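You operate a simulated robot arm through the tools that you are given. There is no shell and no other tool. Be economical: measure what you need, move in short steps, check, and stop when the job is done.

You run a simulated two-armed robot. Do the job below in one go: nothing can be reset, and whatever is moved stays where it is left.

Task
Holding the flask steady, screw its cup on, wipe the tea ring off its top, slide it into the sleeve.
Fine: steady the sleeve too; cloth back. What is to be rubbed or washed off counts as gone when no trace of it is left.

The check looks at the end state, three seconds after you hand in, the way a careful person would. Anything else that was tipped, shoved, dropped, spilled or broken makes it a failure. Flat cloth is picked up by pressing the open fingertips on it (5 to 10 N) and closing them slowly along it; thin cloth reads only 2 to 8 mm in the jaws.

Robot
Two 7-joint arms with two-finger parallel grippers on one trunk, on a base that drives. Base frame: it is fixed to the floor where the robot stands at the start and does not move with it; the origin is under the middle of the robot, x ahead of it, y to its left, z up. Readings come in cm, rad, newtons and seconds.
The left shoulder is at the start at [7, 16.3, 119.5], the right one opposite. With the tool pointing down near the work surface each hand reaches from about 40 to 88 cm from the robot's upright axis, wherever it stands, measured 20 degrees to its own side. Places, roughly: flask cup (6x6x5 cm) [40, 30, 100]; sleeve [50, -10, 90]. Payload 3.43 kg a hand.
The tool frame of a hand sits at the grasp point between the pads (the TCP): z along the fingers, y along the line on which they close. The tips reach 3.4 cm beyond it. The gripper opens to 12.8 cm. The fingers are 2.4 cm wide and 1.2 cm thick; the gripper's body (4.8 by 13 cm) begins 9.6 cm behind the TCP.
Orientation is that of the tool frame in the base frame, as a unit quaternion [x, y, z, w]. With the fingers straight down and closing along the base's y, the tool's x points along the base's -x, its y along +y and its z along -z.

Tools
- The arms move only by the tool servo_tool. It takes "left_targets", "right_targets" or both (then of equal length, played together; a hand with none holds still); each is a list that holds one entry, the list of rows, each a list of 6 numbers: the shift along the base's x, y, z in m, then the turn, a rotation vector about the base's x, y, z in rad. In form: [[[x, y, z, wx, wy, wz], ...]]. A call has 1 to 8 rows; each row is the pose to reach, as a shift and turn from the pose commanded when the call began. "left_fingers" and "right_fingers" are, for a hand that has rows, the gripper command, from -1 (shut) to 1 (fully open), values between in proportion, set as the call begins (left out, the last holds). A row lasts 0.2 s, in which the tool goes at most 5 cm and 0.15 rad; a call with a longer step from one row to the next is refused whole, and so is a gripper value outside its range. Where a pose cannot be reached the arm comes as near as it can. A force on the tool above 40 N (or 10 N above the force at the start of the call, whichever is more), or a blocked arm, ends the call early, and 0.2 s more pass. The fingers move at their own pace (about 15.3 cm/s each) and stop on an object; they squeeze with about 31 N. The grip force told is the motor's: it shows also when the fingers shut on nothing. Time passes only in rows, and 0.2 s behind the last, so rows that repeat a pose let the fingers close. The reply holds the time, the measured pose of the TCP, the force on the tool along the base axes, the opening and the grip force, in the units named above and with some noise, with the torque about the TCP (base axes, N m) and any sound that the robot's microphone picked up.
- Cameras (640 x 400 px; columns grow to the right, rows downward): "scene" is now at [14.11, 3.66, 143.08]; the picture's right is [0.35, -0.94, 0.00], its down [-0.50, -0.19, -0.84] and it looks along [0.79, 0.29, -0.54] (base axes); focal length 250 px, centre (320, 200). "left" rides on the left gripper at [7.6, 1.1, -16] in its tool frame; the picture's right is [-0.15, 0.99, 0.00], its down [-0.88, -0.13, -0.46] and it looks along [-0.45, -0.07, 0.89] (tool axes); focal length 234 px, centre (320, 200). "right" rides on the right gripper at [7.6, -1.1, -16] in its tool frame; the picture's right is [0.15, 0.99, 0.00], its down [-0.88, 0.13, -0.46] and it looks along [-0.45, 0.07, 0.89] (tool axes); focal length 234 px, centre (320, 200). There is no depth. A picture from a camera that has moved, and an enlarged one, comes with that camera's place and axes in the base frame and with its lens. The place of the scene camera against the robot may be out by one fixed shift of up to 1.2 cm in any direction.
- capture(camera): a new picture of that camera. The clock stands still meanwhile.
- lift_body(by): slides the trunk up (or, below 0, down) by that many cm; the arms and the scene camera ride with it, the base frame stays. It gives what a move gives, with no picture.
- roll_base(legs): drives the robot by 1 to 6 legs, each [ahead, left, turn to the left] in cm, cm and rad, along the robot's own axes; the way and the turn of a leg run together, so that a leg with both is an arc; at most 150 cm and 3.142 rad a leg. The arms and the cameras ride along, it lands a little off, and it stops where it bumps. It gives what a move gives.
- turn_head(pan, tilt): turns the head with the scene camera to pan (to the left, within 1.501 rad either way) and tilt (down, from -0.506 to 1.204), counted from straight ahead of the robot. It gives what a move gives.
- close_up(camera, box): a new picture of the part [left, top, right, bottom] of that camera's present view, enlarged. The clock stands still meanwhile.
- hand_in(): hands the job in; it is judged then, once.

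Work in short steps. Places have to be worked out from the pictures, the camera data and where the tool is seen: move nearer, look again, correct. Check each grasp and each placing, and mend what went wrong. You have 120 turns and 88 pictures in all, those below and enlarged ones among them. Open the grippers and draw the arms clear of the work before you hand the job in, unless the task says otherwise; then end with one line.

The tools are called after "Emit:" as name(argument=value, ...) on one line, values as JSON. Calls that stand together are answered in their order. servo_tool: Moves the arms, as the interface text tells. Its arguments: {"type":"object","properties":{"left_targets":{"type":"array","items":{"type":"array","items":{"type":"array","items":{"type":"number"}}}},"left_fingers":{"type":"number"},"right_targets":{"type":"array","items":{"type":"array","items":{"type":"array","items":{"type":"number"}}}},"right_fingers":{"type":"number"}},"required":[]} The other tools are called the same way: lift_body (by) slides the trunk up or down; roll_base (legs) drives the base; turn_head (pan, tilt) turns the head that bears the scene camera; capture (camera) takes a picture; close_up (camera, box) takes an enlarged picture of a part of a camera's view; hand_in () hands the job in.

At the start:

```text
t: 0.0
left_eef_pos: [48.19, 53.23, 129.32]
left_orientation: [-0.001, 1.0, 0.001, 0.001]
left_wrist_force: [-0.1, -0.6, -0.6]
left_wrist_torque: [-0.02, 0.0, -0.01]
left_gripper_width: 12.81
left_grip_force: 0.0
right_eef_pos: [43.95, 3.23, 128.86]
right_orientation: [0.0, 1.0, 0.001, 0.0]
right_wrist_force: [0.0, 0.7, -0.3]
right_wrist_torque: [0.0, 0.03, 0.01]
right_gripper_width: 12.83
right_grip_force: 0.0
trunk travel left (down, up): [-67.5, 26.5]
robot x, y, heading: [0.28, 0.08, 0.0]
head pan, tilt: [0.356, 0.565]
```

scene: 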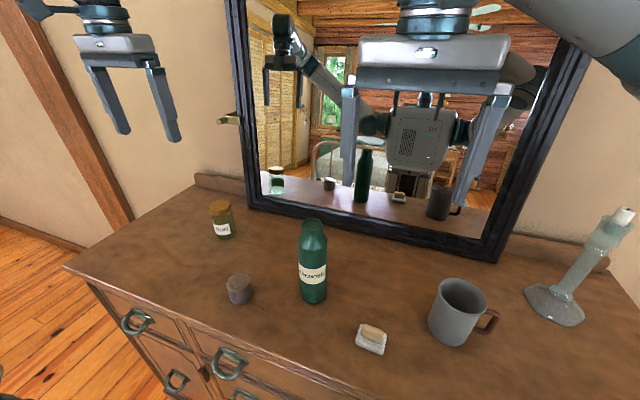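
right: 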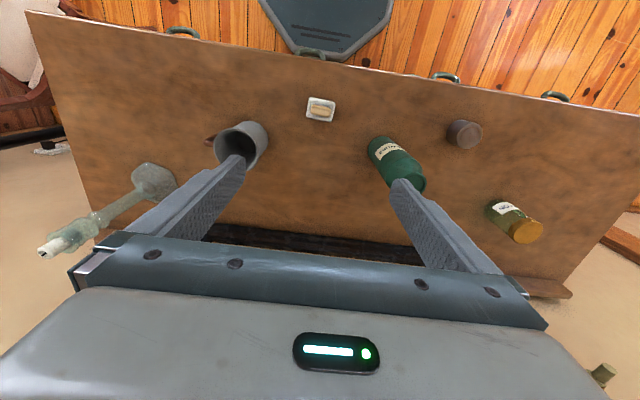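
left: 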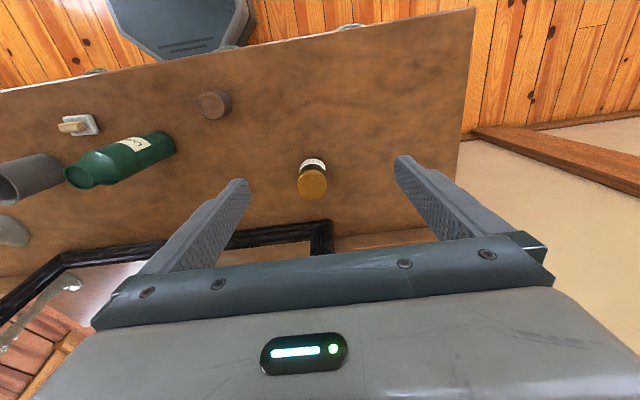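

I'll look more closely at the objects on the dresser first.

Emit:
close_up(camera="scene", box=[200, 190, 400, 315])

Emit:
close_up(camera="scene", box=[340, 260, 520, 372])

Emit:
turn_head(pan=0.0, tilt=0.9)

Emit:
capture(camera="scene")

```text
3.20 times, centred on (300, 252) of scene
camera zoom: at [14.11, 3.66, 143.08], right [0.35, -0.94, 0.0], down [-0.5, -0.19, -0.84], along [0.79, 0.29, -0.54], focal length 800 px, centre (384, 32)
```

zoom: 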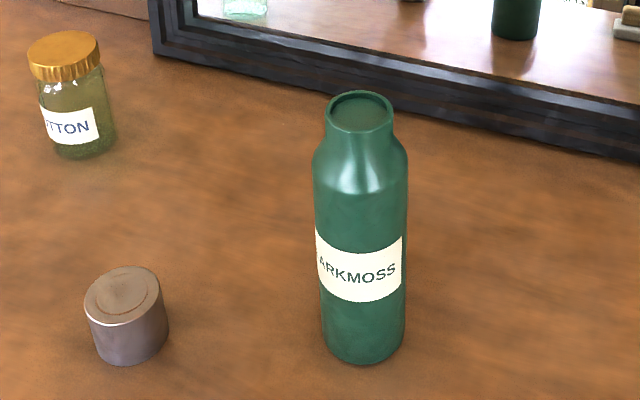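

```text
3.56 times, centred on (430, 316) of scene
camera zoom: at [14.11, 3.66, 143.08], right [0.35, -0.94, 0.0], down [-0.5, -0.19, -0.84], along [0.79, 0.29, -0.54], focal length 889 px, centre (-71, -212)
```

zoom: 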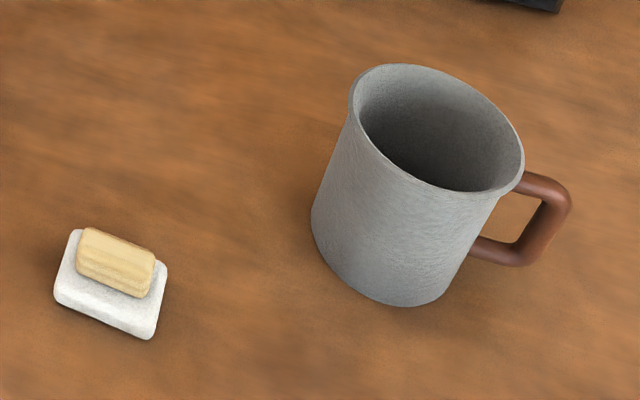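

```text
t: 0.8
left_eef_pos: [48.15, 53.2, 129.26]
left_orientation: [-0.001, 1.0, 0.0, 0.0]
left_wrist_force: [-0.9, -0.7, -0.3]
left_wrist_torque: [0.05, 0.02, 0.01]
left_gripper_width: 12.8
left_grip_force: 0.0
right_eef_pos: [43.97, 3.3, 128.76]
right_orientation: [0.0, 1.0, 0.0, 0.0]
right_wrist_force: [1.1, -0.3, 0.9]
right_wrist_torque: [-0.02, 0.03, 0.04]
right_gripper_width: 12.81
right_grip_force: 0.1
trunk travel left (down, up): [-67.5, 26.5]
robot x, y, heading: [0.1, -0.07, -0.001]
head pan, tilt: [0.0, 0.901]
```

```text
82 pictures are left
camera scene: at [13.28, 0.55, 140.31], right [0.0, -1.0, 0.0], down [-0.78, 0.0, -0.62], along [0.62, 0.0, -0.78], focal length 250 px, centre (320, 200)
```

scene: 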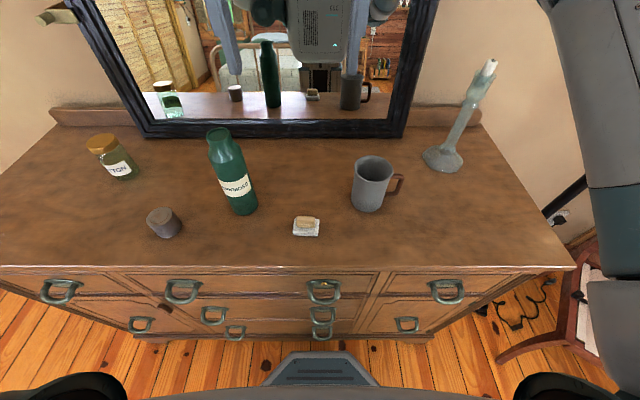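

Estimates: cup (41.4, 33), flask (50, 19), dish with pad (41.3, 3), mug-like sleeve (51, -11). I move both hands nearer to the cup and the dish and look there.

Emit:
servo_tool(left_targets=[[[-0.011, -0.034, -0.02, 0, 0, 0], [-0.022, -0.068, -0.04, 0, 0, 0], [-0.034, -0.102, -0.06, 0, 0, 0], [-0.045, -0.136, -0.08, 0, 0, 0], [-0.056, -0.17, -0.1, 0, 0, 0], [-0.067, -0.2, -0.12, 0, 0, 0]]], right_targets=[[[-0.005, -0.001, -0.02, 0, 0, 0], [-0.009, -0.001, -0.04, 0, 0, 0], [-0.014, -0.002, -0.06, 0, 0, 0], [-0.018, -0.002, -0.08, 0, 0, 0], [-0.022, -0.003, -0.1, 0, 0, 0], [-0.027, -0.003, -0.12, 0, 0, 0]]])

Emit:
capture(camera="left")

Emit:
capture(camera="right")

Emit:
close_up(camera="right", box=[220, 20, 420, 145])

```text
t: 2.2
left_eef_pos: [41.41, 32.86, 117.3]
left_orientation: [-0.001, 1.0, 0.0, 0.0]
left_wrist_force: [0.6, -0.1, 0.0]
left_wrist_torque: [0.05, 0.04, -0.01]
left_gripper_width: 12.78
left_grip_force: 0.0
right_eef_pos: [41.03, 2.93, 116.8]
right_orientation: [0.0, 1.0, 0.0, -0.001]
right_wrist_force: [0.1, 0.4, 1.1]
right_wrist_torque: [-0.01, -0.01, 0.02]
right_gripper_width: 12.81
right_grip_force: 0.1
trunk travel left (down, up): [-67.5, 26.5]
robot x, y, heading: [-0.23, -0.13, -0.001]
head pan, tilt: [0.0, 0.901]
```

```text
81 pictures are left
camera left: at [33.77, 34.09, 133.27], right [0.14, 0.99, 0.0], down [0.88, -0.13, 0.46], along [0.45, -0.07, -0.89], focal length 234 px, centre (320, 200)
```

left: 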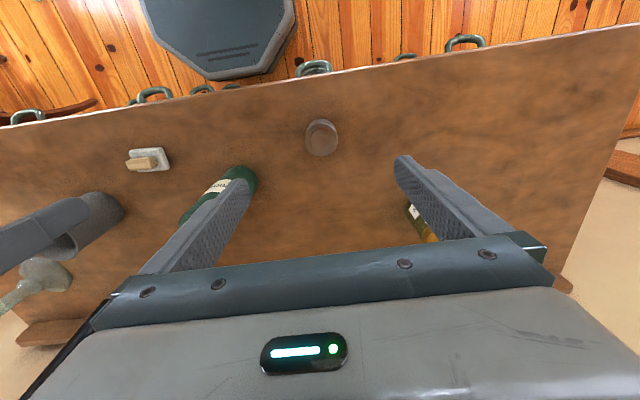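

```text
80 pictures are left
camera right: at [33.53, 1.81, 132.8], right [-0.15, 0.99, 0.0], down [0.88, 0.13, 0.46], along [0.45, 0.07, -0.89], focal length 234 px, centre (320, 200)
```

right: 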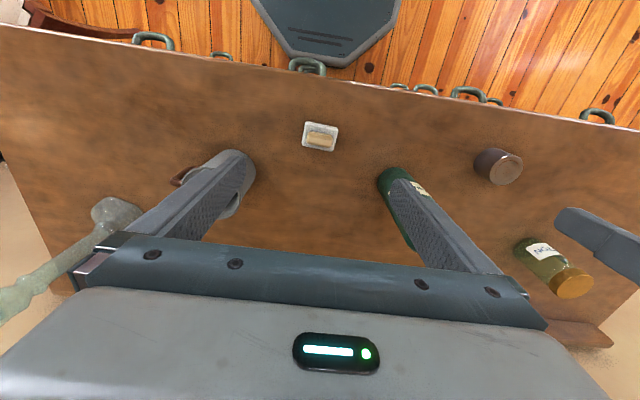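

```text
3.20 times, centred on (320, 82) of right
camera zoom: at [33.53, 1.81, 132.8], right [-0.15, 0.99, 0.0], down [0.88, 0.13, 0.46], along [0.45, 0.07, -0.89], focal length 749 px, centre (320, 576)
```

zoom: 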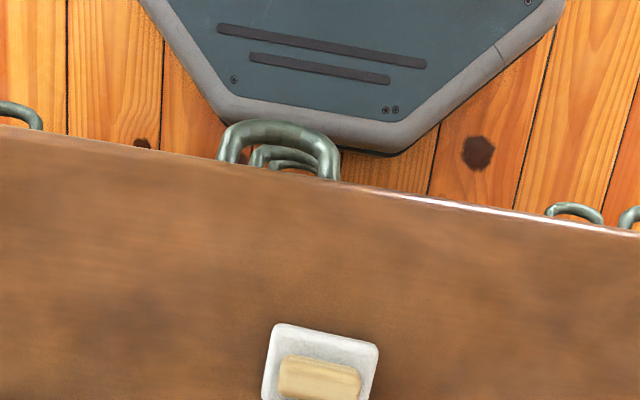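

The cup is centred near (41, 33.4). I take close-ups of the cup top and of the dish with its pad to identify the tea ring and the cloth.

Emit:
close_up(camera="left", box=[280, 100, 360, 175])

Emit:
close_up(camera="right", box=[280, 100, 360, 170])

Emit:
close_up(camera="scene", box=[270, 130, 430, 250])

Emit:
close_up(camera="scene", box=[130, 120, 280, 250])

```text
5.33 times, centred on (320, 138) of left
camera zoom: at [33.77, 34.09, 133.27], right [0.14, 0.99, 0.0], down [0.88, -0.13, 0.46], along [0.45, -0.07, -0.89], focal length 1249 px, centre (320, 533)
```

zoom: 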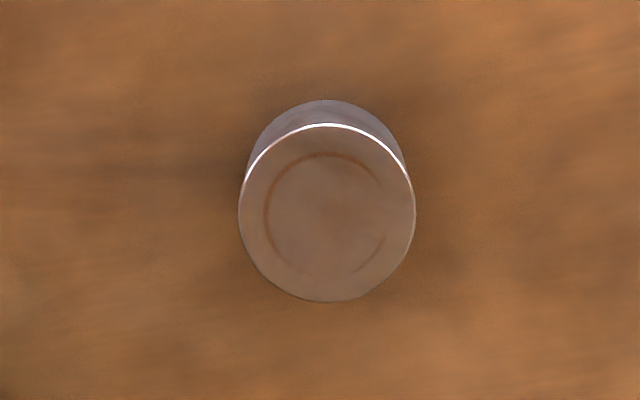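

```text
5.71 times, centred on (320, 135) of right
camera zoom: at [33.53, 1.81, 132.8], right [-0.15, 0.99, 0.0], down [0.88, 0.13, 0.46], along [0.45, 0.07, -0.89], focal length 1338 px, centre (320, 571)
```

zoom: 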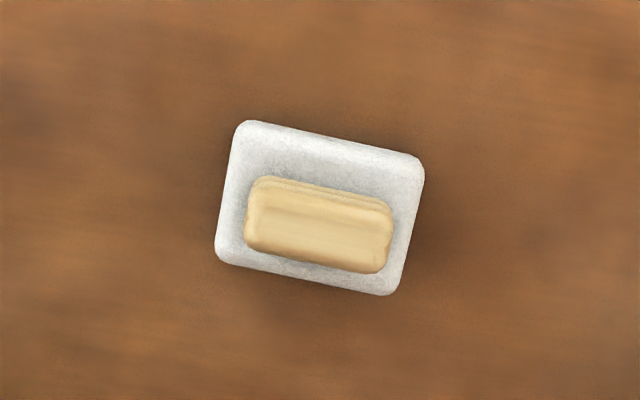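

```text
3.33 times, centred on (350, 190) of scene
camera zoom: at [13.29, 0.44, 140.31], right [0.0, -1.0, 0.0], down [-0.78, 0.0, -0.62], along [0.62, 0.0, -0.78], focal length 833 px, centre (220, 233)
```

zoom: 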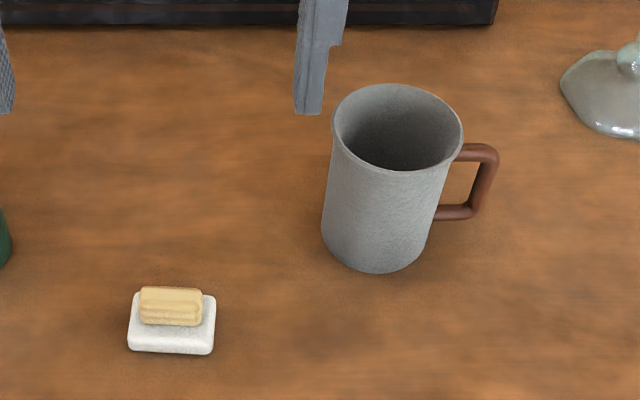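

```text
3.08 times, centred on (205, 185) of scene
camera zoom: at [13.29, 0.44, 140.31], right [0.0, -1.0, 0.0], down [-0.78, 0.0, -0.62], along [0.62, 0.0, -0.78], focal length 769 px, centre (674, 246)
```

zoom: 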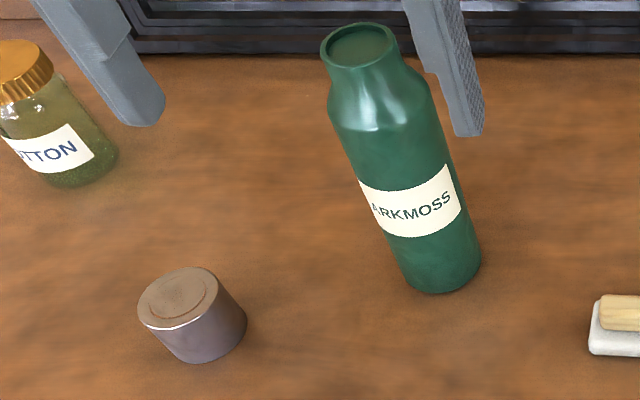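

The cup has a faint tea ring on its closed top. The white pad with a beige grip is the wiper. I lower the left hand over the cup, with the fingertips down to about 1.5 cm above the table.

Emit:
servo_tool(left_targets=[[[0.001, 0.001, -0.045, 0, 0, 0], [0.002, 0.001, -0.09, 0, 0, 0], [0.002, 0.001, -0.135, 0, 0, 0], [0.002, 0.001, -0.175, 0, 0, 0], [0.002, 0.001, -0.194, 0, 0, 0]]])

Emit:
capture(camera="left")

```text
t: 3.4
left_eef_pos: [41.5, 33.33, 97.86]
left_orientation: [0.0, 1.0, 0.0, 0.001]
left_wrist_force: [0.1, -0.3, -0.6]
left_wrist_torque: [-0.01, 0.02, -0.04]
left_gripper_width: 12.79
left_grip_force: 0.2
right_eef_pos: [41.18, 3.03, 116.91]
right_orientation: [0.0, 1.0, 0.0, 0.0]
right_wrist_force: [-0.8, 2.0, 0.1]
right_wrist_torque: [0.01, 0.01, 0.03]
right_gripper_width: 12.8
right_grip_force: 0.1
trunk travel left (down, up): [-67.5, 26.5]
robot x, y, heading: [0.17, 0.3, 0.001]
head pan, tilt: [0.0, 0.901]
```

```text
74 pictures are left
camera left: at [33.81, 34.44, 113.94], right [0.15, 0.99, 0.0], down [0.88, -0.13, 0.46], along [0.45, -0.07, -0.89], focal length 234 px, centre (320, 200)
```

left: 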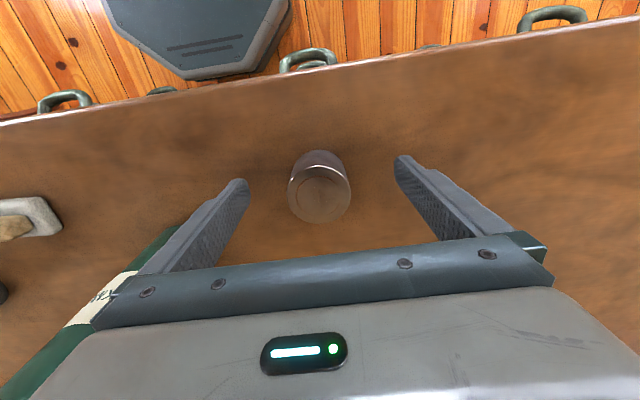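

The cup sits between the fingers, centred. Closing on it.

Emit:
servo_tool(left_targets=[[[0, 0, 0, 0, 0, 0], [0, 0, 0, 0, 0, 0], [0, 0, 0, 0, 0, 0], [0, 0, 0, 0, 0, 0]]], left_fingers=-1)

Emit:
capture(camera="left")

```text
t: 4.4
left_eef_pos: [41.42, 33.22, 97.96]
left_orientation: [0.0, 1.0, 0.0, 0.0]
left_wrist_force: [0.2, -0.8, 0.3]
left_wrist_torque: [-0.02, 0.0, -0.01]
left_gripper_width: 4.99
left_grip_force: 30.6
right_eef_pos: [41.03, 3.0, 116.75]
right_orientation: [0.0, 1.0, 0.0, 0.0]
right_wrist_force: [0.4, 1.0, 0.2]
right_wrist_torque: [0.01, 0.01, -0.01]
right_gripper_width: 12.81
right_grip_force: 0.0
trunk travel left (down, up): [-67.5, 26.5]
robot x, y, heading: [-0.09, 0.05, 0.002]
head pan, tilt: [0.0, 0.901]
```

```text
73 pictures are left
camera left: at [33.82, 34.44, 113.98], right [0.15, 0.99, 0.0], down [0.88, -0.13, 0.46], along [0.45, -0.07, -0.89], focal length 234 px, centre (320, 200)
```

left: 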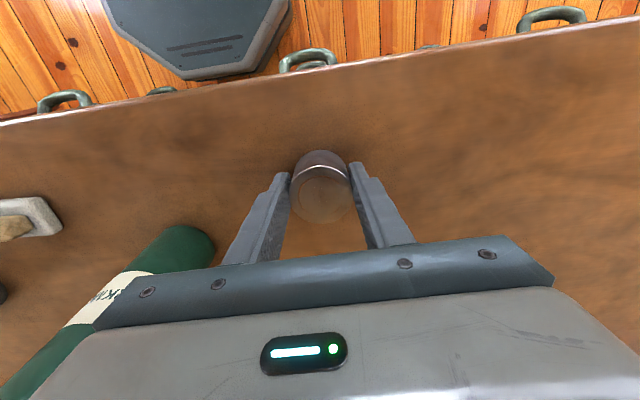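

The cup is gripped (5.0 cm wide). I raise the left hand with the cup clear, and swing the right hand to a 45° tilted, 45° yawed pre-grasp pose in front of the flask.

Emit:
servo_tool(left_targets=[[[0, 0, 0.03, 0, 0, 0], [0, 0.005, 0.07, 0, 0, 0], [0, 0.01, 0.11, 0, 0, 0], [0, 0.015, 0.15, 0, 0, 0], [0, 0.02, 0.19, 0, 0, 0], [0, 0.02, 0.23, 0, 0, 0], [0, 0.02, 0.26, 0, 0, 0], [0, 0.02, 0.28, 0, 0, 0]]], right_targets=[[[0, 0.01, -0.007, 0.0385, -0.093, 0.093], [0, 0.02, -0.014, 0.077, -0.186, 0.186], [0, 0.03, -0.021, 0.1155, -0.279, 0.279], [0, 0.04, -0.029, 0.154, -0.372, 0.372], [0, 0.05, -0.037, 0.1925, -0.465, 0.465], [0, 0.06, -0.044, 0.231, -0.558, 0.558], [0, 0.07, -0.052, 0.2695, -0.651, 0.651], [0, 0.078, -0.059, 0.308, -0.744, 0.744]]])

Emit:
capture(camera="right")

Emit:
capture(camera="scene")

```text
t: 6.2
left_eef_pos: [41.82, 35.05, 125.78]
left_orientation: [0.0, 1.0, 0.0, 0.0]
left_wrist_force: [-0.6, -0.4, -1.0]
left_wrist_torque: [0.03, 0.02, 0.0]
left_gripper_width: 5.0
left_grip_force: 31.3
right_eef_pos: [41.18, 10.74, 110.87]
right_orientation: [-0.354, 0.853, 0.147, 0.355]
right_wrist_force: [0.5, 0.1, 0.0]
right_wrist_torque: [-0.02, 0.02, 0.02]
right_gripper_width: 12.79
right_grip_force: 0.1
trunk travel left (down, up): [-67.5, 26.5]
robot x, y, heading: [0.44, -0.09, -0.0]
head pan, tilt: [0.0, 0.901]
```

```text
72 pictures are left
camera right: at [30.28, -1.85, 116.82], right [-0.77, 0.63, -0.1], down [0.12, 0.3, 0.95], along [0.62, 0.72, -0.31], focal length 234 px, centre (320, 200)
```

right: 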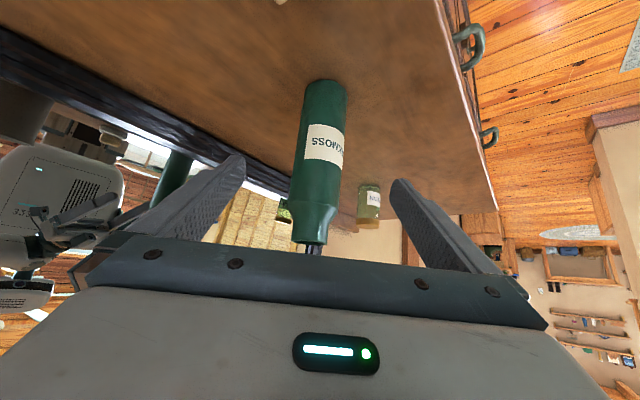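

```text
71 pictures are left
camera scene: at [13.27, 0.45, 140.3], right [0.0, -1.0, 0.0], down [-0.78, 0.0, -0.62], along [0.62, 0.0, -0.78], focal length 250 px, centre (320, 200)
```

scene: 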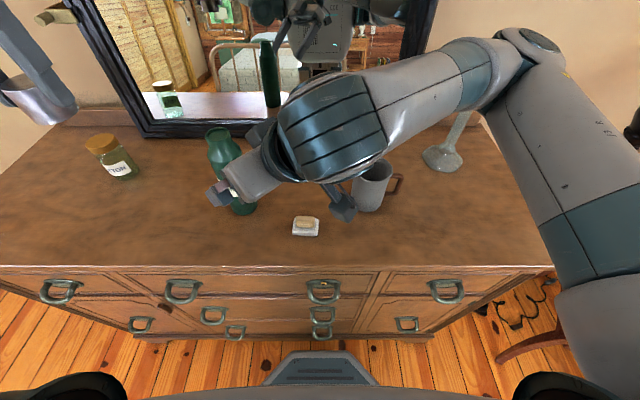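

The flask stands at about (48.3, 18.1), straight ahead of the right fingers. I advance along the tool axis until the flask is between the pads.

Emit:
servo_tool(right_targets=[[[0.018, 0.018, -0.026, 0, 0, 0], [0.036, 0.037, -0.052, 0, 0, 0], [0.054, 0.056, -0.078, 0, 0, 0], [0.065, 0.067, -0.094, 0, 0, 0], [0.071, 0.074, -0.103, 0, 0, 0]]])

Emit:
capture(camera="right")

```text
t: 7.4
left_eef_pos: [41.89, 35.23, 125.81]
left_orientation: [0.0, 1.0, 0.0, 0.001]
left_wrist_force: [-0.4, -0.9, -0.5]
left_wrist_torque: [-0.02, -0.03, 0.0]
left_gripper_width: 4.99
left_grip_force: 30.8
right_eef_pos: [48.46, 17.96, 100.71]
right_orientation: [-0.353, 0.854, 0.146, 0.354]
right_wrist_force: [0.0, -0.2, 0.4]
right_wrist_torque: [-0.01, -0.01, 0.03]
right_gripper_width: 12.76
right_grip_force: 0.1
trunk travel left (down, up): [-67.5, 26.5]
robot x, y, heading: [0.01, 0.29, -0.001]
head pan, tilt: [0.0, 0.901]
```

```text
70 pictures are left
camera right: at [37.47, 5.44, 106.69], right [-0.77, 0.63, -0.1], down [0.12, 0.3, 0.94], along [0.62, 0.72, -0.31], focal length 234 px, centre (320, 200)
```

right: 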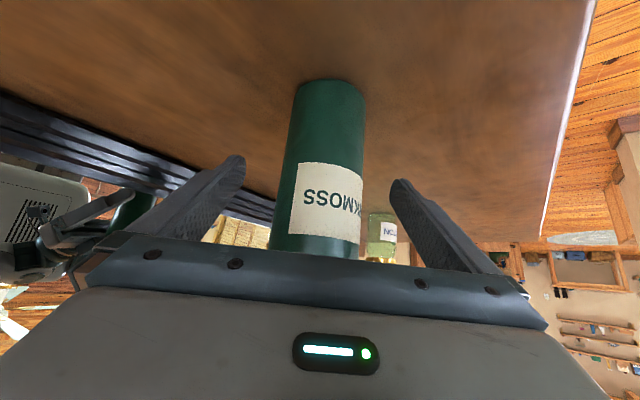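

The flask is well between the pads. I close the right fingers on it.

Emit:
servo_tool(right_targets=[[[0, 0, 0, 0, 0, 0], [0, 0, 0, 0, 0, 0], [0, 0, 0, 0, 0, 0]]], right_fingers=-1)

Emit:
capture(camera="scene")

Emit:
close_up(camera="scene", box=[170, 100, 300, 230])

Emit:
capture(camera="left")

```text
t: 8.2
left_eef_pos: [41.85, 35.06, 125.76]
left_orientation: [-0.001, 1.0, 0.001, 0.0]
left_wrist_force: [0.7, -0.7, -0.5]
left_wrist_torque: [-0.01, -0.04, 0.01]
left_gripper_width: 4.98
left_grip_force: 31.1
right_eef_pos: [48.32, 17.97, 100.71]
right_orientation: [-0.353, 0.853, 0.146, 0.354]
right_wrist_force: [0.8, 0.0, 0.6]
right_wrist_torque: [0.03, -0.01, -0.05]
right_gripper_width: 5.96
right_grip_force: 30.9
trunk travel left (down, up): [-67.5, 26.5]
robot x, y, heading: [-0.04, 0.02, 0.003]
head pan, tilt: [0.0, 0.901]
```

```text
69 pictures are left
camera scene: at [13.3, 0.55, 140.3], right [0.0, -1.0, 0.0], down [-0.78, 0.0, -0.62], along [0.62, 0.0, -0.78], focal length 250 px, centre (320, 200)
```

scene: 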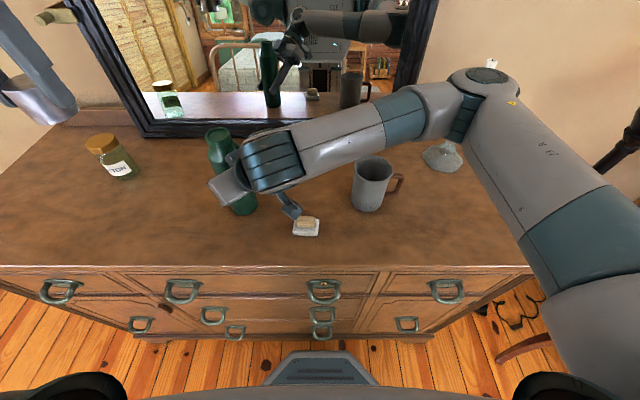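

```text
3.08 times, centred on (235, 165) of scene
camera zoom: at [13.3, 0.55, 140.3], right [0.0, -1.0, 0.0], down [-0.78, 0.0, -0.62], along [0.62, 0.0, -0.78], focal length 769 px, centre (582, 308)
```

zoom: 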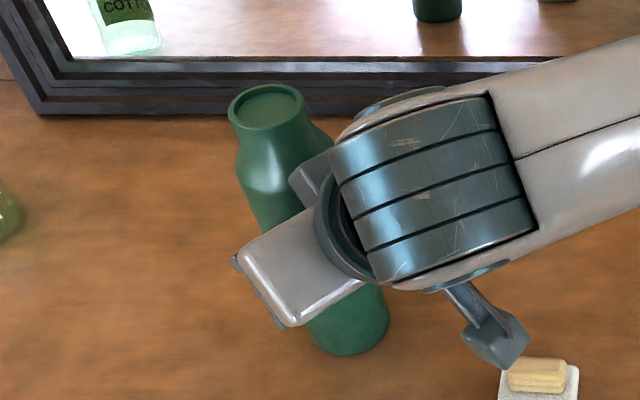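

```text
67 pictures are left
camera left: at [34.28, 36.3, 141.77], right [0.15, 0.99, 0.0], down [0.88, -0.13, 0.46], along [0.45, -0.07, -0.89], focal length 234 px, centre (320, 200)
```

left: 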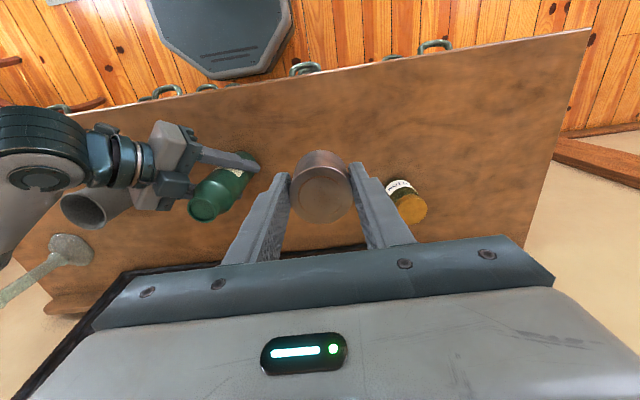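

Flask gripped (6.0 cm). I bring the cup over the flask's mouth, about 5 cm above the rim, and check alignment.

Emit:
servo_tool(left_targets=[[[0.012, -0.035, 0, 0, 0, 0], [0.025, -0.07, 0, 0, 0, 0], [0.037, -0.105, 0, 0, 0, 0], [0.05, -0.14, 0, 0, 0, 0], [0.062, -0.174, -0.01, 0, 0, 0]]])

Emit:
capture(camera="left")

Emit:
close_up(camera="scene", box=[150, 50, 310, 210])

```text
t: 9.4
left_eef_pos: [47.89, 17.56, 124.67]
left_orientation: [-0.001, 1.0, 0.0, -0.001]
left_wrist_force: [-0.6, 0.2, -0.1]
left_wrist_torque: [0.0, 0.04, -0.02]
left_gripper_width: 4.98
left_grip_force: 31.2
right_eef_pos: [48.49, 18.03, 100.79]
right_orientation: [-0.353, 0.854, 0.146, 0.354]
right_wrist_force: [0.8, 0.2, 0.6]
right_wrist_torque: [0.0, -0.14, 0.08]
right_gripper_width: 5.94
right_grip_force: 30.9
trunk travel left (down, up): [-67.5, 26.5]
robot x, y, heading: [0.15, 0.24, -0.005]
head pan, tilt: [0.0, 0.901]
```

```text
66 pictures are left
camera left: at [40.3, 18.79, 140.65], right [0.14, 0.99, 0.0], down [0.88, -0.13, 0.45], along [0.45, -0.07, -0.89], focal length 234 px, centre (320, 200)
```

left: 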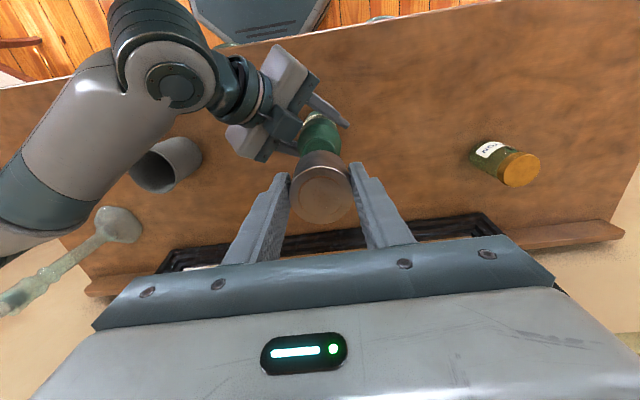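

```text
2.50 times, centred on (230, 130) of scene
camera zoom: at [13.49, 0.47, 140.29], right [0.0, -1.0, 0.0], down [-0.78, 0.0, -0.62], along [0.62, 0.0, -0.78], focal length 625 px, centre (545, 375)
```

zoom: 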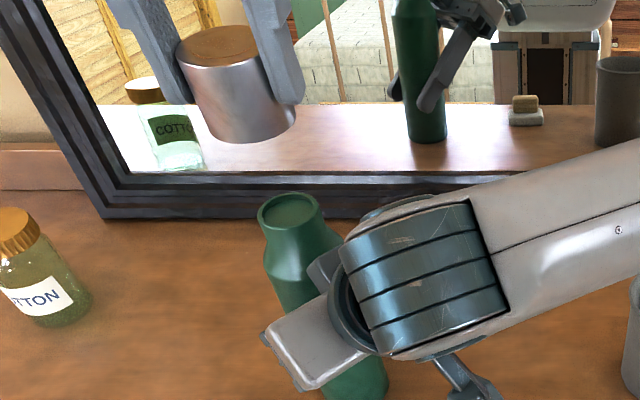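

Alignment looks close: my estimate for the rim is (48.0, 17.6, ~113.6), against the tool at (47.9, 17.6). I lower until the cup is just above the rim and look again.

Emit:
servo_tool(left_targets=[[[0, 0, -0.02, 0, 0, 0], [0.001, 0, -0.035, 0, 0, 0], [0.001, 0, -0.045, 0, 0, 0]]])

Emit:
close_up(camera="scene", box=[170, 80, 290, 160])

Emit:
close_up(camera="left", box=[240, 80, 400, 240])

Emit:
close_up(camera="right", box=[200, 150, 400, 275])

```text
t: 10.2
left_eef_pos: [48.11, 18.05, 120.32]
left_orientation: [-0.001, 1.0, 0.0, 0.0]
left_wrist_force: [0.1, 0.6, -0.8]
left_wrist_torque: [0.0, -0.02, -0.04]
left_gripper_width: 4.98
left_grip_force: 31.2
right_eef_pos: [48.39, 18.07, 100.81]
right_orientation: [-0.354, 0.854, 0.146, 0.353]
right_wrist_force: [-0.5, 1.2, -0.2]
right_wrist_torque: [0.06, -0.02, 0.0]
right_gripper_width: 5.94
right_grip_force: 31.0
trunk travel left (down, up): [-67.5, 26.5]
robot x, y, heading: [0.37, -0.3, 0.003]
head pan, tilt: [0.0, 0.901]
```

```text
5.00 times, centred on (230, 120) of scene
camera zoom: at [13.3, 0.56, 140.3], right [0.0, -1.0, 0.0], down [-0.78, 0.0, -0.62], along [0.62, 0.0, -0.78], focal length 1250 px, centre (770, 600)
```

zoom: 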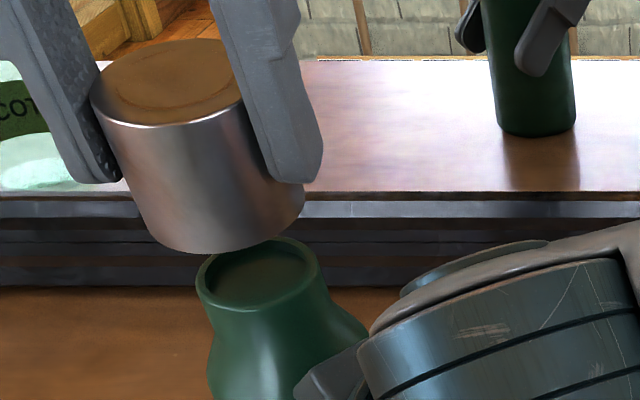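

```text
2.50 times, centred on (320, 160) of left
camera zoom: at [40.45, 19.19, 136.42], right [0.15, 0.99, 0.0], down [0.88, -0.13, 0.46], along [0.45, -0.07, -0.89], focal length 585 px, centre (320, 300)
```

zoom: 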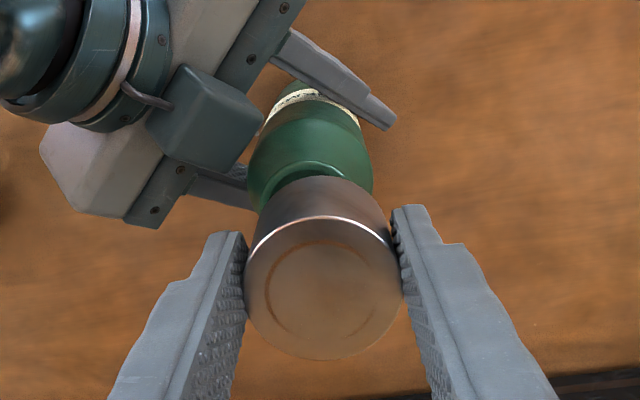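

```text
3.20 times, centred on (300, 212) of right
camera zoom: at [37.46, 5.43, 106.71], right [-0.77, 0.63, -0.1], down [0.12, 0.31, 0.94], along [0.62, 0.72, -0.31], focal length 749 px, centre (384, 160)
```

zoom: 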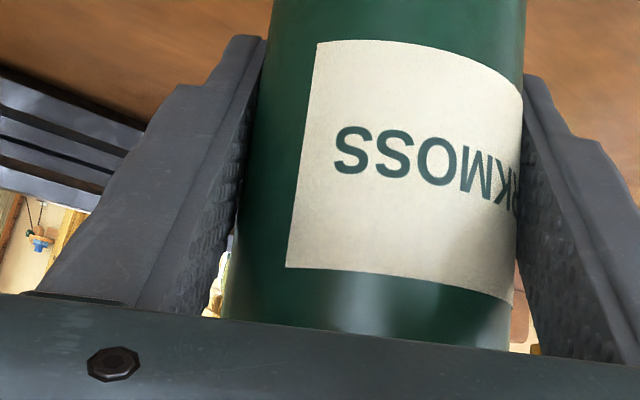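

Comparing axes in both views, the cup is about 0.35 cm too far to +y and x is right. I shift it and lower to just above the rim.

Emit:
servo_tool(left_targets=[[[0, -0.0035, 0, 0, 0, 0], [0, -0.0035, -0.007, 0, 0, 0], [0, -0.0035, -0.014, 0, 0, 0]]])

Emit:
close_up(camera="scene", box=[170, 80, 290, 160])

Emit:
close_up(camera="left", box=[240, 80, 400, 240])

```text
t: 11.0
left_eef_pos: [48.0, 17.73, 119.19]
left_orientation: [-0.001, 1.0, 0.0, 0.0]
left_wrist_force: [-0.1, -0.1, -0.8]
left_wrist_torque: [-0.02, -0.02, 0.01]
left_gripper_width: 4.98
left_grip_force: 31.2
right_eef_pos: [48.46, 18.05, 100.7]
right_orientation: [-0.353, 0.854, 0.146, 0.353]
right_wrist_force: [-0.1, -0.4, -0.7]
right_wrist_torque: [0.03, -0.01, -0.01]
right_gripper_width: 5.95
right_grip_force: 30.7
trunk travel left (down, up): [-67.5, 26.5]
robot x, y, heading: [0.07, 0.35, -0.002]
head pan, tilt: [0.0, 0.901]
```

```text
5.00 times, centred on (230, 120) of scene
camera zoom: at [13.32, 0.55, 140.3], right [0.0, -1.0, 0.0], down [-0.78, 0.0, -0.62], along [0.62, 0.0, -0.78], focal length 1250 px, centre (770, 600)
```

zoom: 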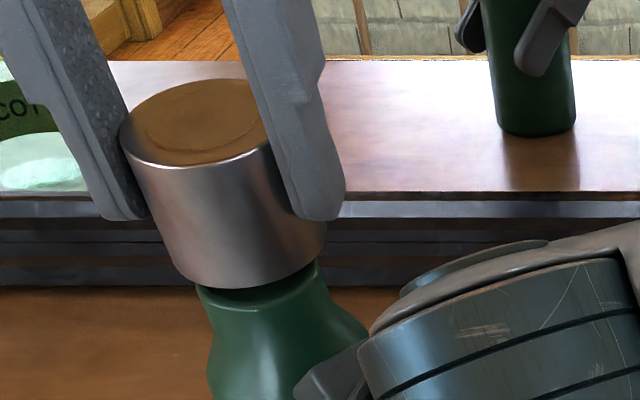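

```text
2.50 times, centred on (320, 160) of left
camera zoom: at [40.39, 18.8, 135.11], right [0.15, 0.99, 0.0], down [0.88, -0.13, 0.46], along [0.45, -0.07, -0.89], focal length 585 px, centre (320, 300)
```

zoom: 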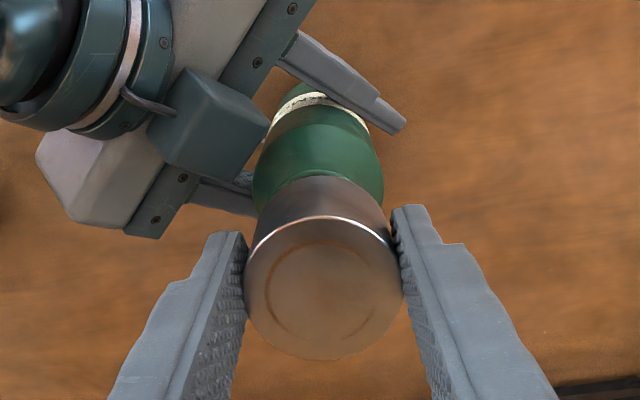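

Axes now agree in both views. I lower slowly by 1 cm and read the force.

Emit:
servo_tool(left_targets=[[[0, 0, -0.003, 0, 0, 0], [0, 0, -0.006, 0, 0, 0], [0, 0, -0.009, 0, 0, 0], [0, 0, -0.012, 0, 0, 0]]])

Emit:
close_up(camera="scene", box=[170, 80, 290, 160])

```text
t: 12.0
left_eef_pos: [47.87, 17.56, 118.18]
left_orientation: [-0.001, 1.0, -0.001, 0.004]
left_wrist_force: [2.2, 3.0, 39.8]
left_wrist_torque: [0.28, 0.05, 0.03]
left_gripper_width: 5.02
left_grip_force: 31.1
right_eef_pos: [48.41, 18.1, 100.82]
right_orientation: [-0.354, 0.854, 0.145, 0.353]
right_wrist_force: [6.4, 2.7, -11.5]
right_wrist_torque: [0.32, -0.47, -0.03]
right_gripper_width: 5.93
right_grip_force: 30.7
trunk travel left (down, up): [-67.5, 26.5]
robot x, y, heading: [0.28, -0.11, -0.001]
head pan, tilt: [0.0, 0.901]
```

```text
5.00 times, centred on (230, 120) of scene
camera zoom: at [13.23, 0.54, 140.35], right [0.0, -1.0, 0.0], down [-0.78, 0.0, -0.62], along [0.62, 0.0, -0.78], focal length 1250 px, centre (770, 600)
```

zoom: 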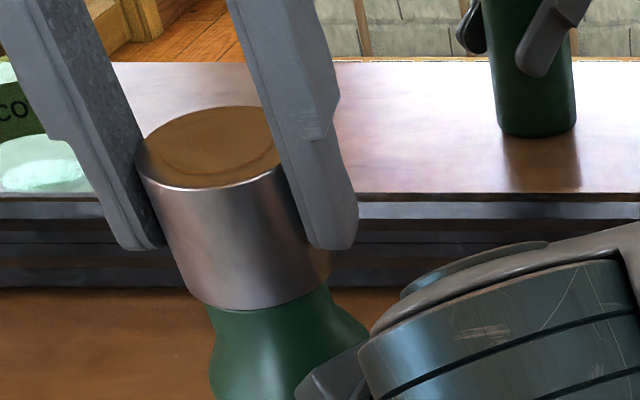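

Contact: the cup sits on the flask mouth at 40 N. I ease the load slightly and turn clockwise (seen from above), to see whether the thread catches.

Emit:
servo_tool(left_targets=[[[0, 0, 0.002, 0, 0, 0], [0, 0, 0.002, 0, 0, -0.13], [0, 0, 0.0015, 0, 0, -0.26], [0, 0, 0.001, 0, 0, -0.39], [0, 0, 0.0005, 0, 0, -0.52]]])

Emit:
close_up(camera="scene", box=[170, 80, 290, 160])

```text
t: 13.2
left_eef_pos: [47.71, 17.53, 117.86]
left_orientation: [0.258, 0.966, 0.001, 0.0]
left_wrist_force: [-10.6, 5.6, 32.2]
left_wrist_torque: [0.87, 0.24, 0.29]
left_gripper_width: 5.03
left_grip_force: 31.1
right_eef_pos: [48.44, 17.88, 100.8]
right_orientation: [-0.354, 0.854, 0.146, 0.354]
right_wrist_force: [12.3, -1.1, -11.7]
right_wrist_torque: [0.51, 0.74, -0.12]
right_gripper_width: 5.95
right_grip_force: 31.1
trunk travel left (down, up): [-67.5, 26.5]
robot x, y, heading: [0.23, 0.16, -0.003]
head pan, tilt: [0.0, 0.901]
```

```text
5.00 times, centred on (230, 120) of scene
camera zoom: at [13.14, 0.54, 140.32], right [0.0, -1.0, 0.0], down [-0.78, 0.0, -0.62], along [0.62, 0.0, -0.78], focal length 1250 px, centre (770, 600)
```

zoom: 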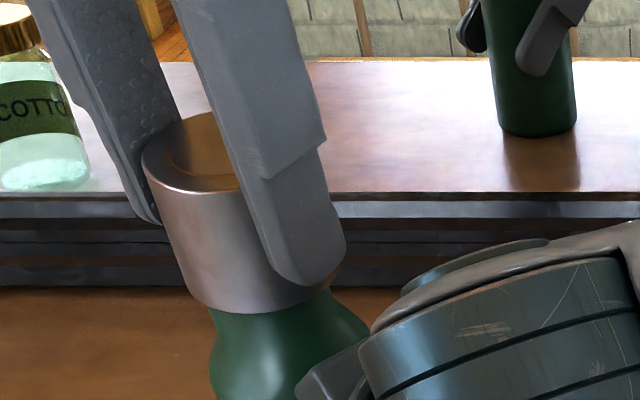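

The sideways force says the cup wants to sit about 2 mm toward -x. I correct this and turn further with modest down pressure.

Emit:
servo_tool(left_targets=[[[-0.002, 0.001, 0.001, 0, 0, 0], [-0.002, 0.001, 0.001, 0, 0, -0.13], [-0.002, 0.001, 0.0005, 0, 0, -0.26], [-0.002, 0.001, 0, 0, 0, -0.39], [-0.002, 0.001, -0.0005, 0, 0, -0.52], [-0.002, 0.001, -0.001, 0, 0, -0.65]]])

Emit:
close_up(camera="scene", box=[170, 80, 290, 160])

Emit:
close_up(camera="left", box=[240, 80, 400, 240])

```text
t: 14.6
left_eef_pos: [47.72, 17.59, 117.73]
left_orientation: [0.553, 0.833, 0.0, 0.0]
left_wrist_force: [0.8, 12.5, -1.0]
left_wrist_torque: [0.49, -0.04, 0.14]
left_gripper_width: 5.0
left_grip_force: 31.0
right_eef_pos: [48.32, 17.97, 100.85]
right_orientation: [-0.353, 0.853, 0.146, 0.355]
right_wrist_force: [-3.5, -13.6, 4.5]
right_wrist_torque: [1.22, 0.04, -0.12]
right_gripper_width: 5.92
right_grip_force: 31.2
trunk travel left (down, up): [-67.5, 26.5]
robot x, y, heading: [-0.08, -0.09, 0.002]
head pan, tilt: [0.0, 0.901]
```

```text
5.00 times, centred on (230, 120) of scene
camera zoom: at [13.22, 0.51, 140.31], right [0.0, -1.0, 0.0], down [-0.78, 0.0, -0.62], along [0.62, 0.0, -0.78], focal length 1250 px, centre (770, 600)
```

zoom: 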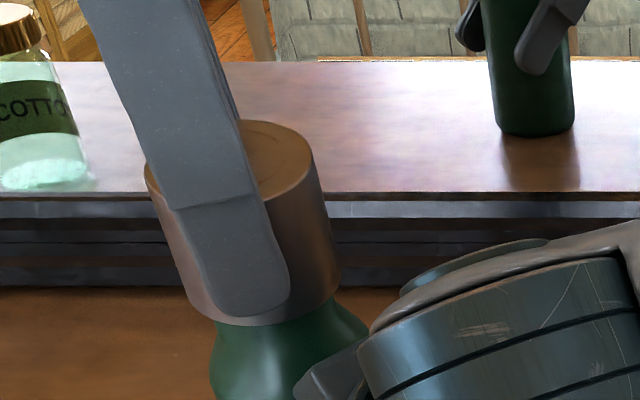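

```text
2.50 times, centred on (320, 160) of left
camera zoom: at [45.78, 25.06, 133.71], right [0.97, 0.25, 0.0], down [0.22, -0.86, 0.45], along [0.11, -0.44, -0.89], focal length 585 px, centre (320, 300)
```

zoom: 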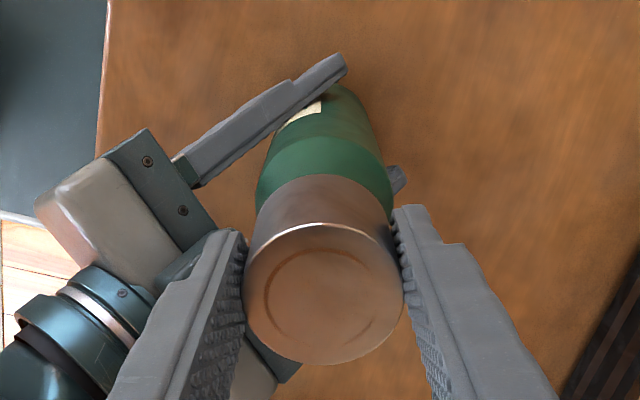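

The cup has come down a few mm and the vertical force is gone, so the thread has caught. I correct y by 2 mm and go on turning.

Emit:
servo_tool(left_targets=[[[0, 0.002, 0, 0, 0, 0], [0, 0.002, -0.0005, 0, 0, -0.14], [0, 0.002, -0.001, 0, 0, -0.28], [0, 0.002, -0.0015, 0, 0, -0.42], [0, 0.002, -0.002, 0, 0, -0.56], [0, 0.002, -0.0025, 0, 0, -0.7], [0, 0.002, -0.003, 0, 0, -0.84]]])

Emit:
close_up(camera="scene", box=[170, 80, 290, 160])

```text
t: 16.2
left_eef_pos: [47.8, 17.94, 117.56]
left_orientation: [0.845, 0.535, 0.0, 0.001]
left_wrist_force: [8.7, 1.8, 1.5]
left_wrist_torque: [0.08, -0.4, 0.09]
left_gripper_width: 4.97
left_grip_force: 30.8
right_eef_pos: [48.36, 18.1, 100.83]
right_orientation: [-0.355, 0.853, 0.147, 0.353]
right_wrist_force: [-7.2, 0.4, 8.1]
right_wrist_torque: [0.09, -0.73, -0.1]
right_gripper_width: 5.92
right_grip_force: 30.7
trunk travel left (down, up): [-67.5, 26.5]
robot x, y, heading: [0.17, -0.35, 0.002]
head pan, tilt: [0.0, 0.901]
```

```text
5.00 times, centred on (230, 120) of scene
camera zoom: at [13.22, 0.55, 140.32], right [0.0, -1.0, 0.0], down [-0.78, 0.0, -0.62], along [0.62, 0.0, -0.78], focal length 1250 px, centre (770, 600)
```

zoom: 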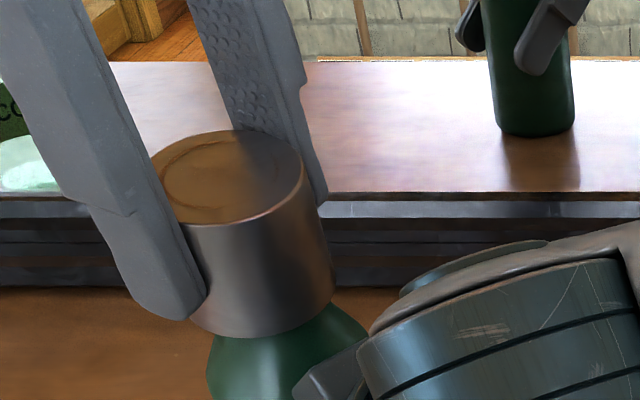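

The cup keeps sinking as it turns. I continue in the same grip with a small x correction.

Emit:
servo_tool(left_targets=[[[0.0018, 0, 0, 0, 0, 0], [0.0018, 0, -0.0007, 0, 0, -0.14], [0.0018, 0, -0.0014, 0, 0, -0.28], [0.0018, 0, -0.002, 0, 0, -0.42], [0.0018, 0, -0.0027, 0, 0, -0.56], [0.0018, 0, -0.0034, 0, 0, -0.7]]])

Emit:
close_up(camera="scene", box=[170, 80, 290, 160])

```text
t: 17.6
left_eef_pos: [47.83, 17.77, 117.22]
left_orientation: [0.977, 0.213, 0.001, 0.001]
left_wrist_force: [10.3, -8.1, 1.7]
left_wrist_torque: [-0.34, -0.41, 0.14]
left_gripper_width: 4.98
left_grip_force: 30.6
right_eef_pos: [48.31, 18.14, 100.86]
right_orientation: [-0.355, 0.853, 0.147, 0.354]
right_wrist_force: [-9.8, 10.1, 7.7]
right_wrist_torque: [-0.66, -0.77, -0.26]
right_gripper_width: 5.96
right_grip_force: 31.0
trunk travel left (down, up): [-67.5, 26.5]
robot x, y, heading: [-0.14, -0.17, 0.006]
head pan, tilt: [0.0, 0.901]
```

```text
5.00 times, centred on (230, 120) of scene
camera zoom: at [13.2, 0.56, 140.31], right [0.0, -1.0, 0.0], down [-0.78, 0.0, -0.62], along [0.62, 0.0, -0.78], focal length 1250 px, centre (770, 600)
```

zoom: 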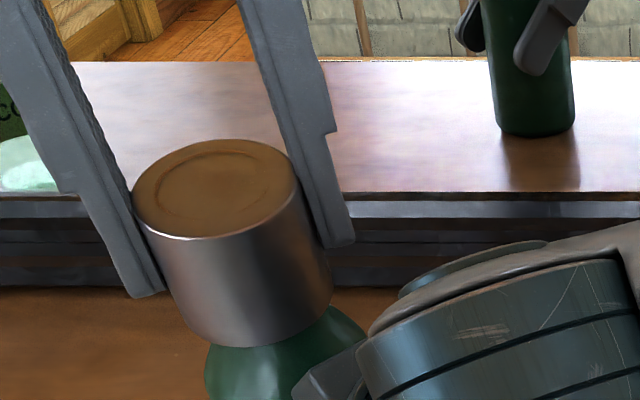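

About 2.7 rad turned, still sinking. I correct the off-centre load and continue while the wrist allows.

Emit:
servo_tool(left_targets=[[[0.002, -0.0015, 0, 0, 0, 0], [0.002, -0.0015, -0.0008, 0, 0, -0.14], [0.002, -0.0015, -0.0016, 0, 0, -0.28], [0.002, -0.0018, -0.0022, 0, 0, -0.42], [0.002, -0.002, -0.003, 0, 0, -0.56], [0.002, -0.002, -0.0037, 0, 0, -0.7]]])

Emit:
close_up(camera="scene", box=[170, 80, 290, 160])

```text
t: 19.0
left_eef_pos: [48.07, 17.63, 116.8]
left_orientation: [0.991, -0.135, 0.0, 0.001]
left_wrist_force: [3.3, -13.1, 1.6]
left_wrist_torque: [-0.43, -0.05, 0.13]
left_gripper_width: 4.99
left_grip_force: 30.3
right_eef_pos: [48.33, 18.07, 100.8]
right_orientation: [-0.354, 0.854, 0.146, 0.353]
right_wrist_force: [-5.7, 14.5, 5.2]
right_wrist_torque: [-1.3, 0.11, -0.23]
right_gripper_width: 5.93
right_grip_force: 30.7
trunk travel left (down, up): [-67.5, 26.5]
robot x, y, heading: [0.01, -0.16, 0.001]
head pan, tilt: [0.0, 0.901]
```

```text
5.00 times, centred on (230, 120) of scene
camera zoom: at [13.2, 0.56, 140.31], right [0.0, -1.0, 0.0], down [-0.78, 0.0, -0.62], along [0.62, 0.0, -0.78], focal length 1250 px, centre (770, 600)
```

zoom: 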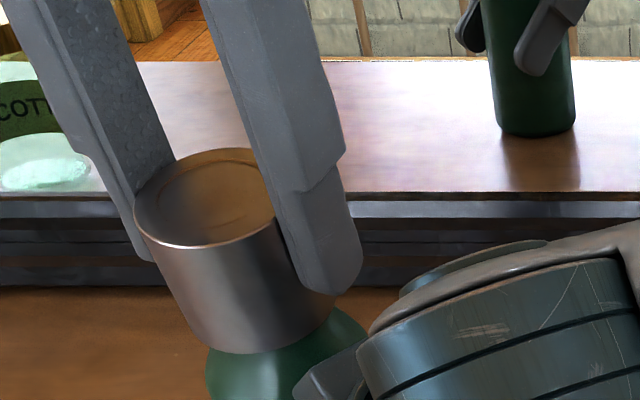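

Wrist still follows. Continuing with a -y correction.

Emit:
servo_tool(left_targets=[[[0.0, -0.003, 0, 0, 0, 0], [0, -0.003, -0.0005, 0, 0, -0.14], [0, -0.003, -0.001, 0, 0, -0.28], [-0.001, -0.003, -0.0015, 0, 0, -0.42], [-0.001, -0.003, -0.002, 0, 0, -0.56], [-0.0015, -0.003, -0.0025, 0, 0, -0.7]]])

Emit:
close_up(camera="scene", box=[170, 80, 290, 160])

```text
t: 20.4
left_eef_pos: [47.97, 17.27, 116.62]
left_orientation: [0.885, -0.466, 0.0, -0.001]
left_wrist_force: [2.1, 0.2, -0.1]
left_wrist_torque: [-0.03, -0.01, 0.02]
left_gripper_width: 4.99
left_grip_force: 31.0
right_eef_pos: [48.45, 17.9, 100.79]
right_orientation: [-0.354, 0.853, 0.147, 0.354]
right_wrist_force: [0.1, -0.9, 4.0]
right_wrist_torque: [-0.37, -0.01, 0.04]
right_gripper_width: 5.91
right_grip_force: 30.5
trunk travel left (down, up): [-67.5, 26.5]
robot x, y, heading: [0.24, 0.25, 0.001]
head pan, tilt: [0.0, 0.901]
```

```text
5.00 times, centred on (230, 120) of scene
camera zoom: at [13.28, 0.48, 140.3], right [0.0, -1.0, 0.0], down [-0.78, 0.0, -0.62], along [0.62, 0.0, -0.78], focal length 1250 px, centre (770, 600)
```

zoom: 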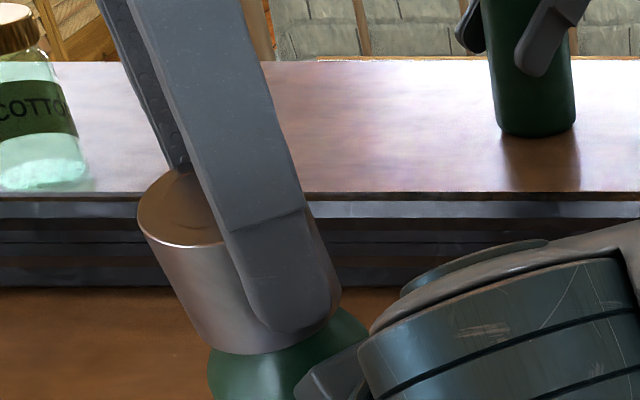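

Loads are nearly zero now. I keep turning and watch for the torque rise of a tight cup.

Emit:
servo_tool(left_targets=[[[0, 0, -0.0006, 0, 0, -0.14], [0, 0, -0.0012, 0, 0, -0.28], [0, 0, -0.0018, 0, 0, -0.42], [0, 0, -0.0024, 0, 0, -0.56], [0, 0, -0.003, 0, 0, -0.7], [0, 0, -0.0035, 0, 0, -0.84]]])

Emit:
close_up(camera="scene", box=[170, 80, 290, 160])

```text
t: 21.2
left_eef_pos: [46.24, 16.12, 116.57]
left_orientation: [0.79, -0.613, 0.005, -0.012]
left_wrist_force: [2.9, 1.7, -2.5]
left_wrist_torque: [0.2, -0.25, -0.13]
left_gripper_width: 5.09
left_grip_force: 30.7
left hand out of reach, approached as far as the arm can: row 3
right_eef_pos: [47.73, 17.88, 100.84]
right_orientation: [-0.36, 0.851, 0.149, 0.353]
right_wrist_force: [-3.2, -1.3, -0.9]
right_wrist_torque: [0.04, -0.29, 0.08]
right_gripper_width: 5.92
right_grip_force: 31.7
trunk travel left (down, up): [-67.5, 26.5]
robot x, y, heading: [-0.39, -0.31, 0.002]
head pan, tilt: [0.0, 0.901]
stopped in row 3 (left hand): the force on the tool passed its limit (the readings are from after the stop); the commanded pose is now the measured one
```

```text
5.00 times, centred on (230, 120) of scene
camera zoom: at [13.13, 0.37, 140.3], right [0.0, -1.0, 0.0], down [-0.78, 0.0, -0.62], along [0.62, 0.0, -0.78], focal length 1250 px, centre (770, 600)
```

zoom: 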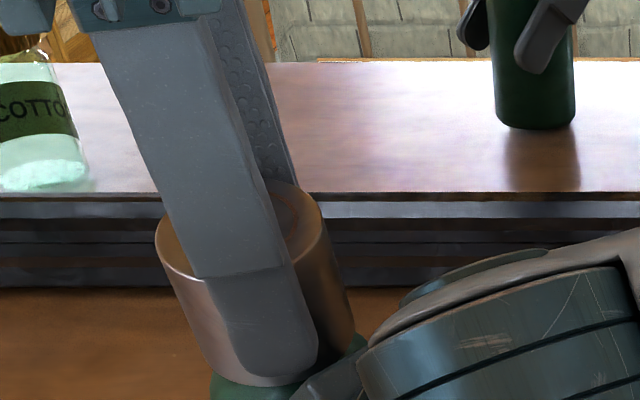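

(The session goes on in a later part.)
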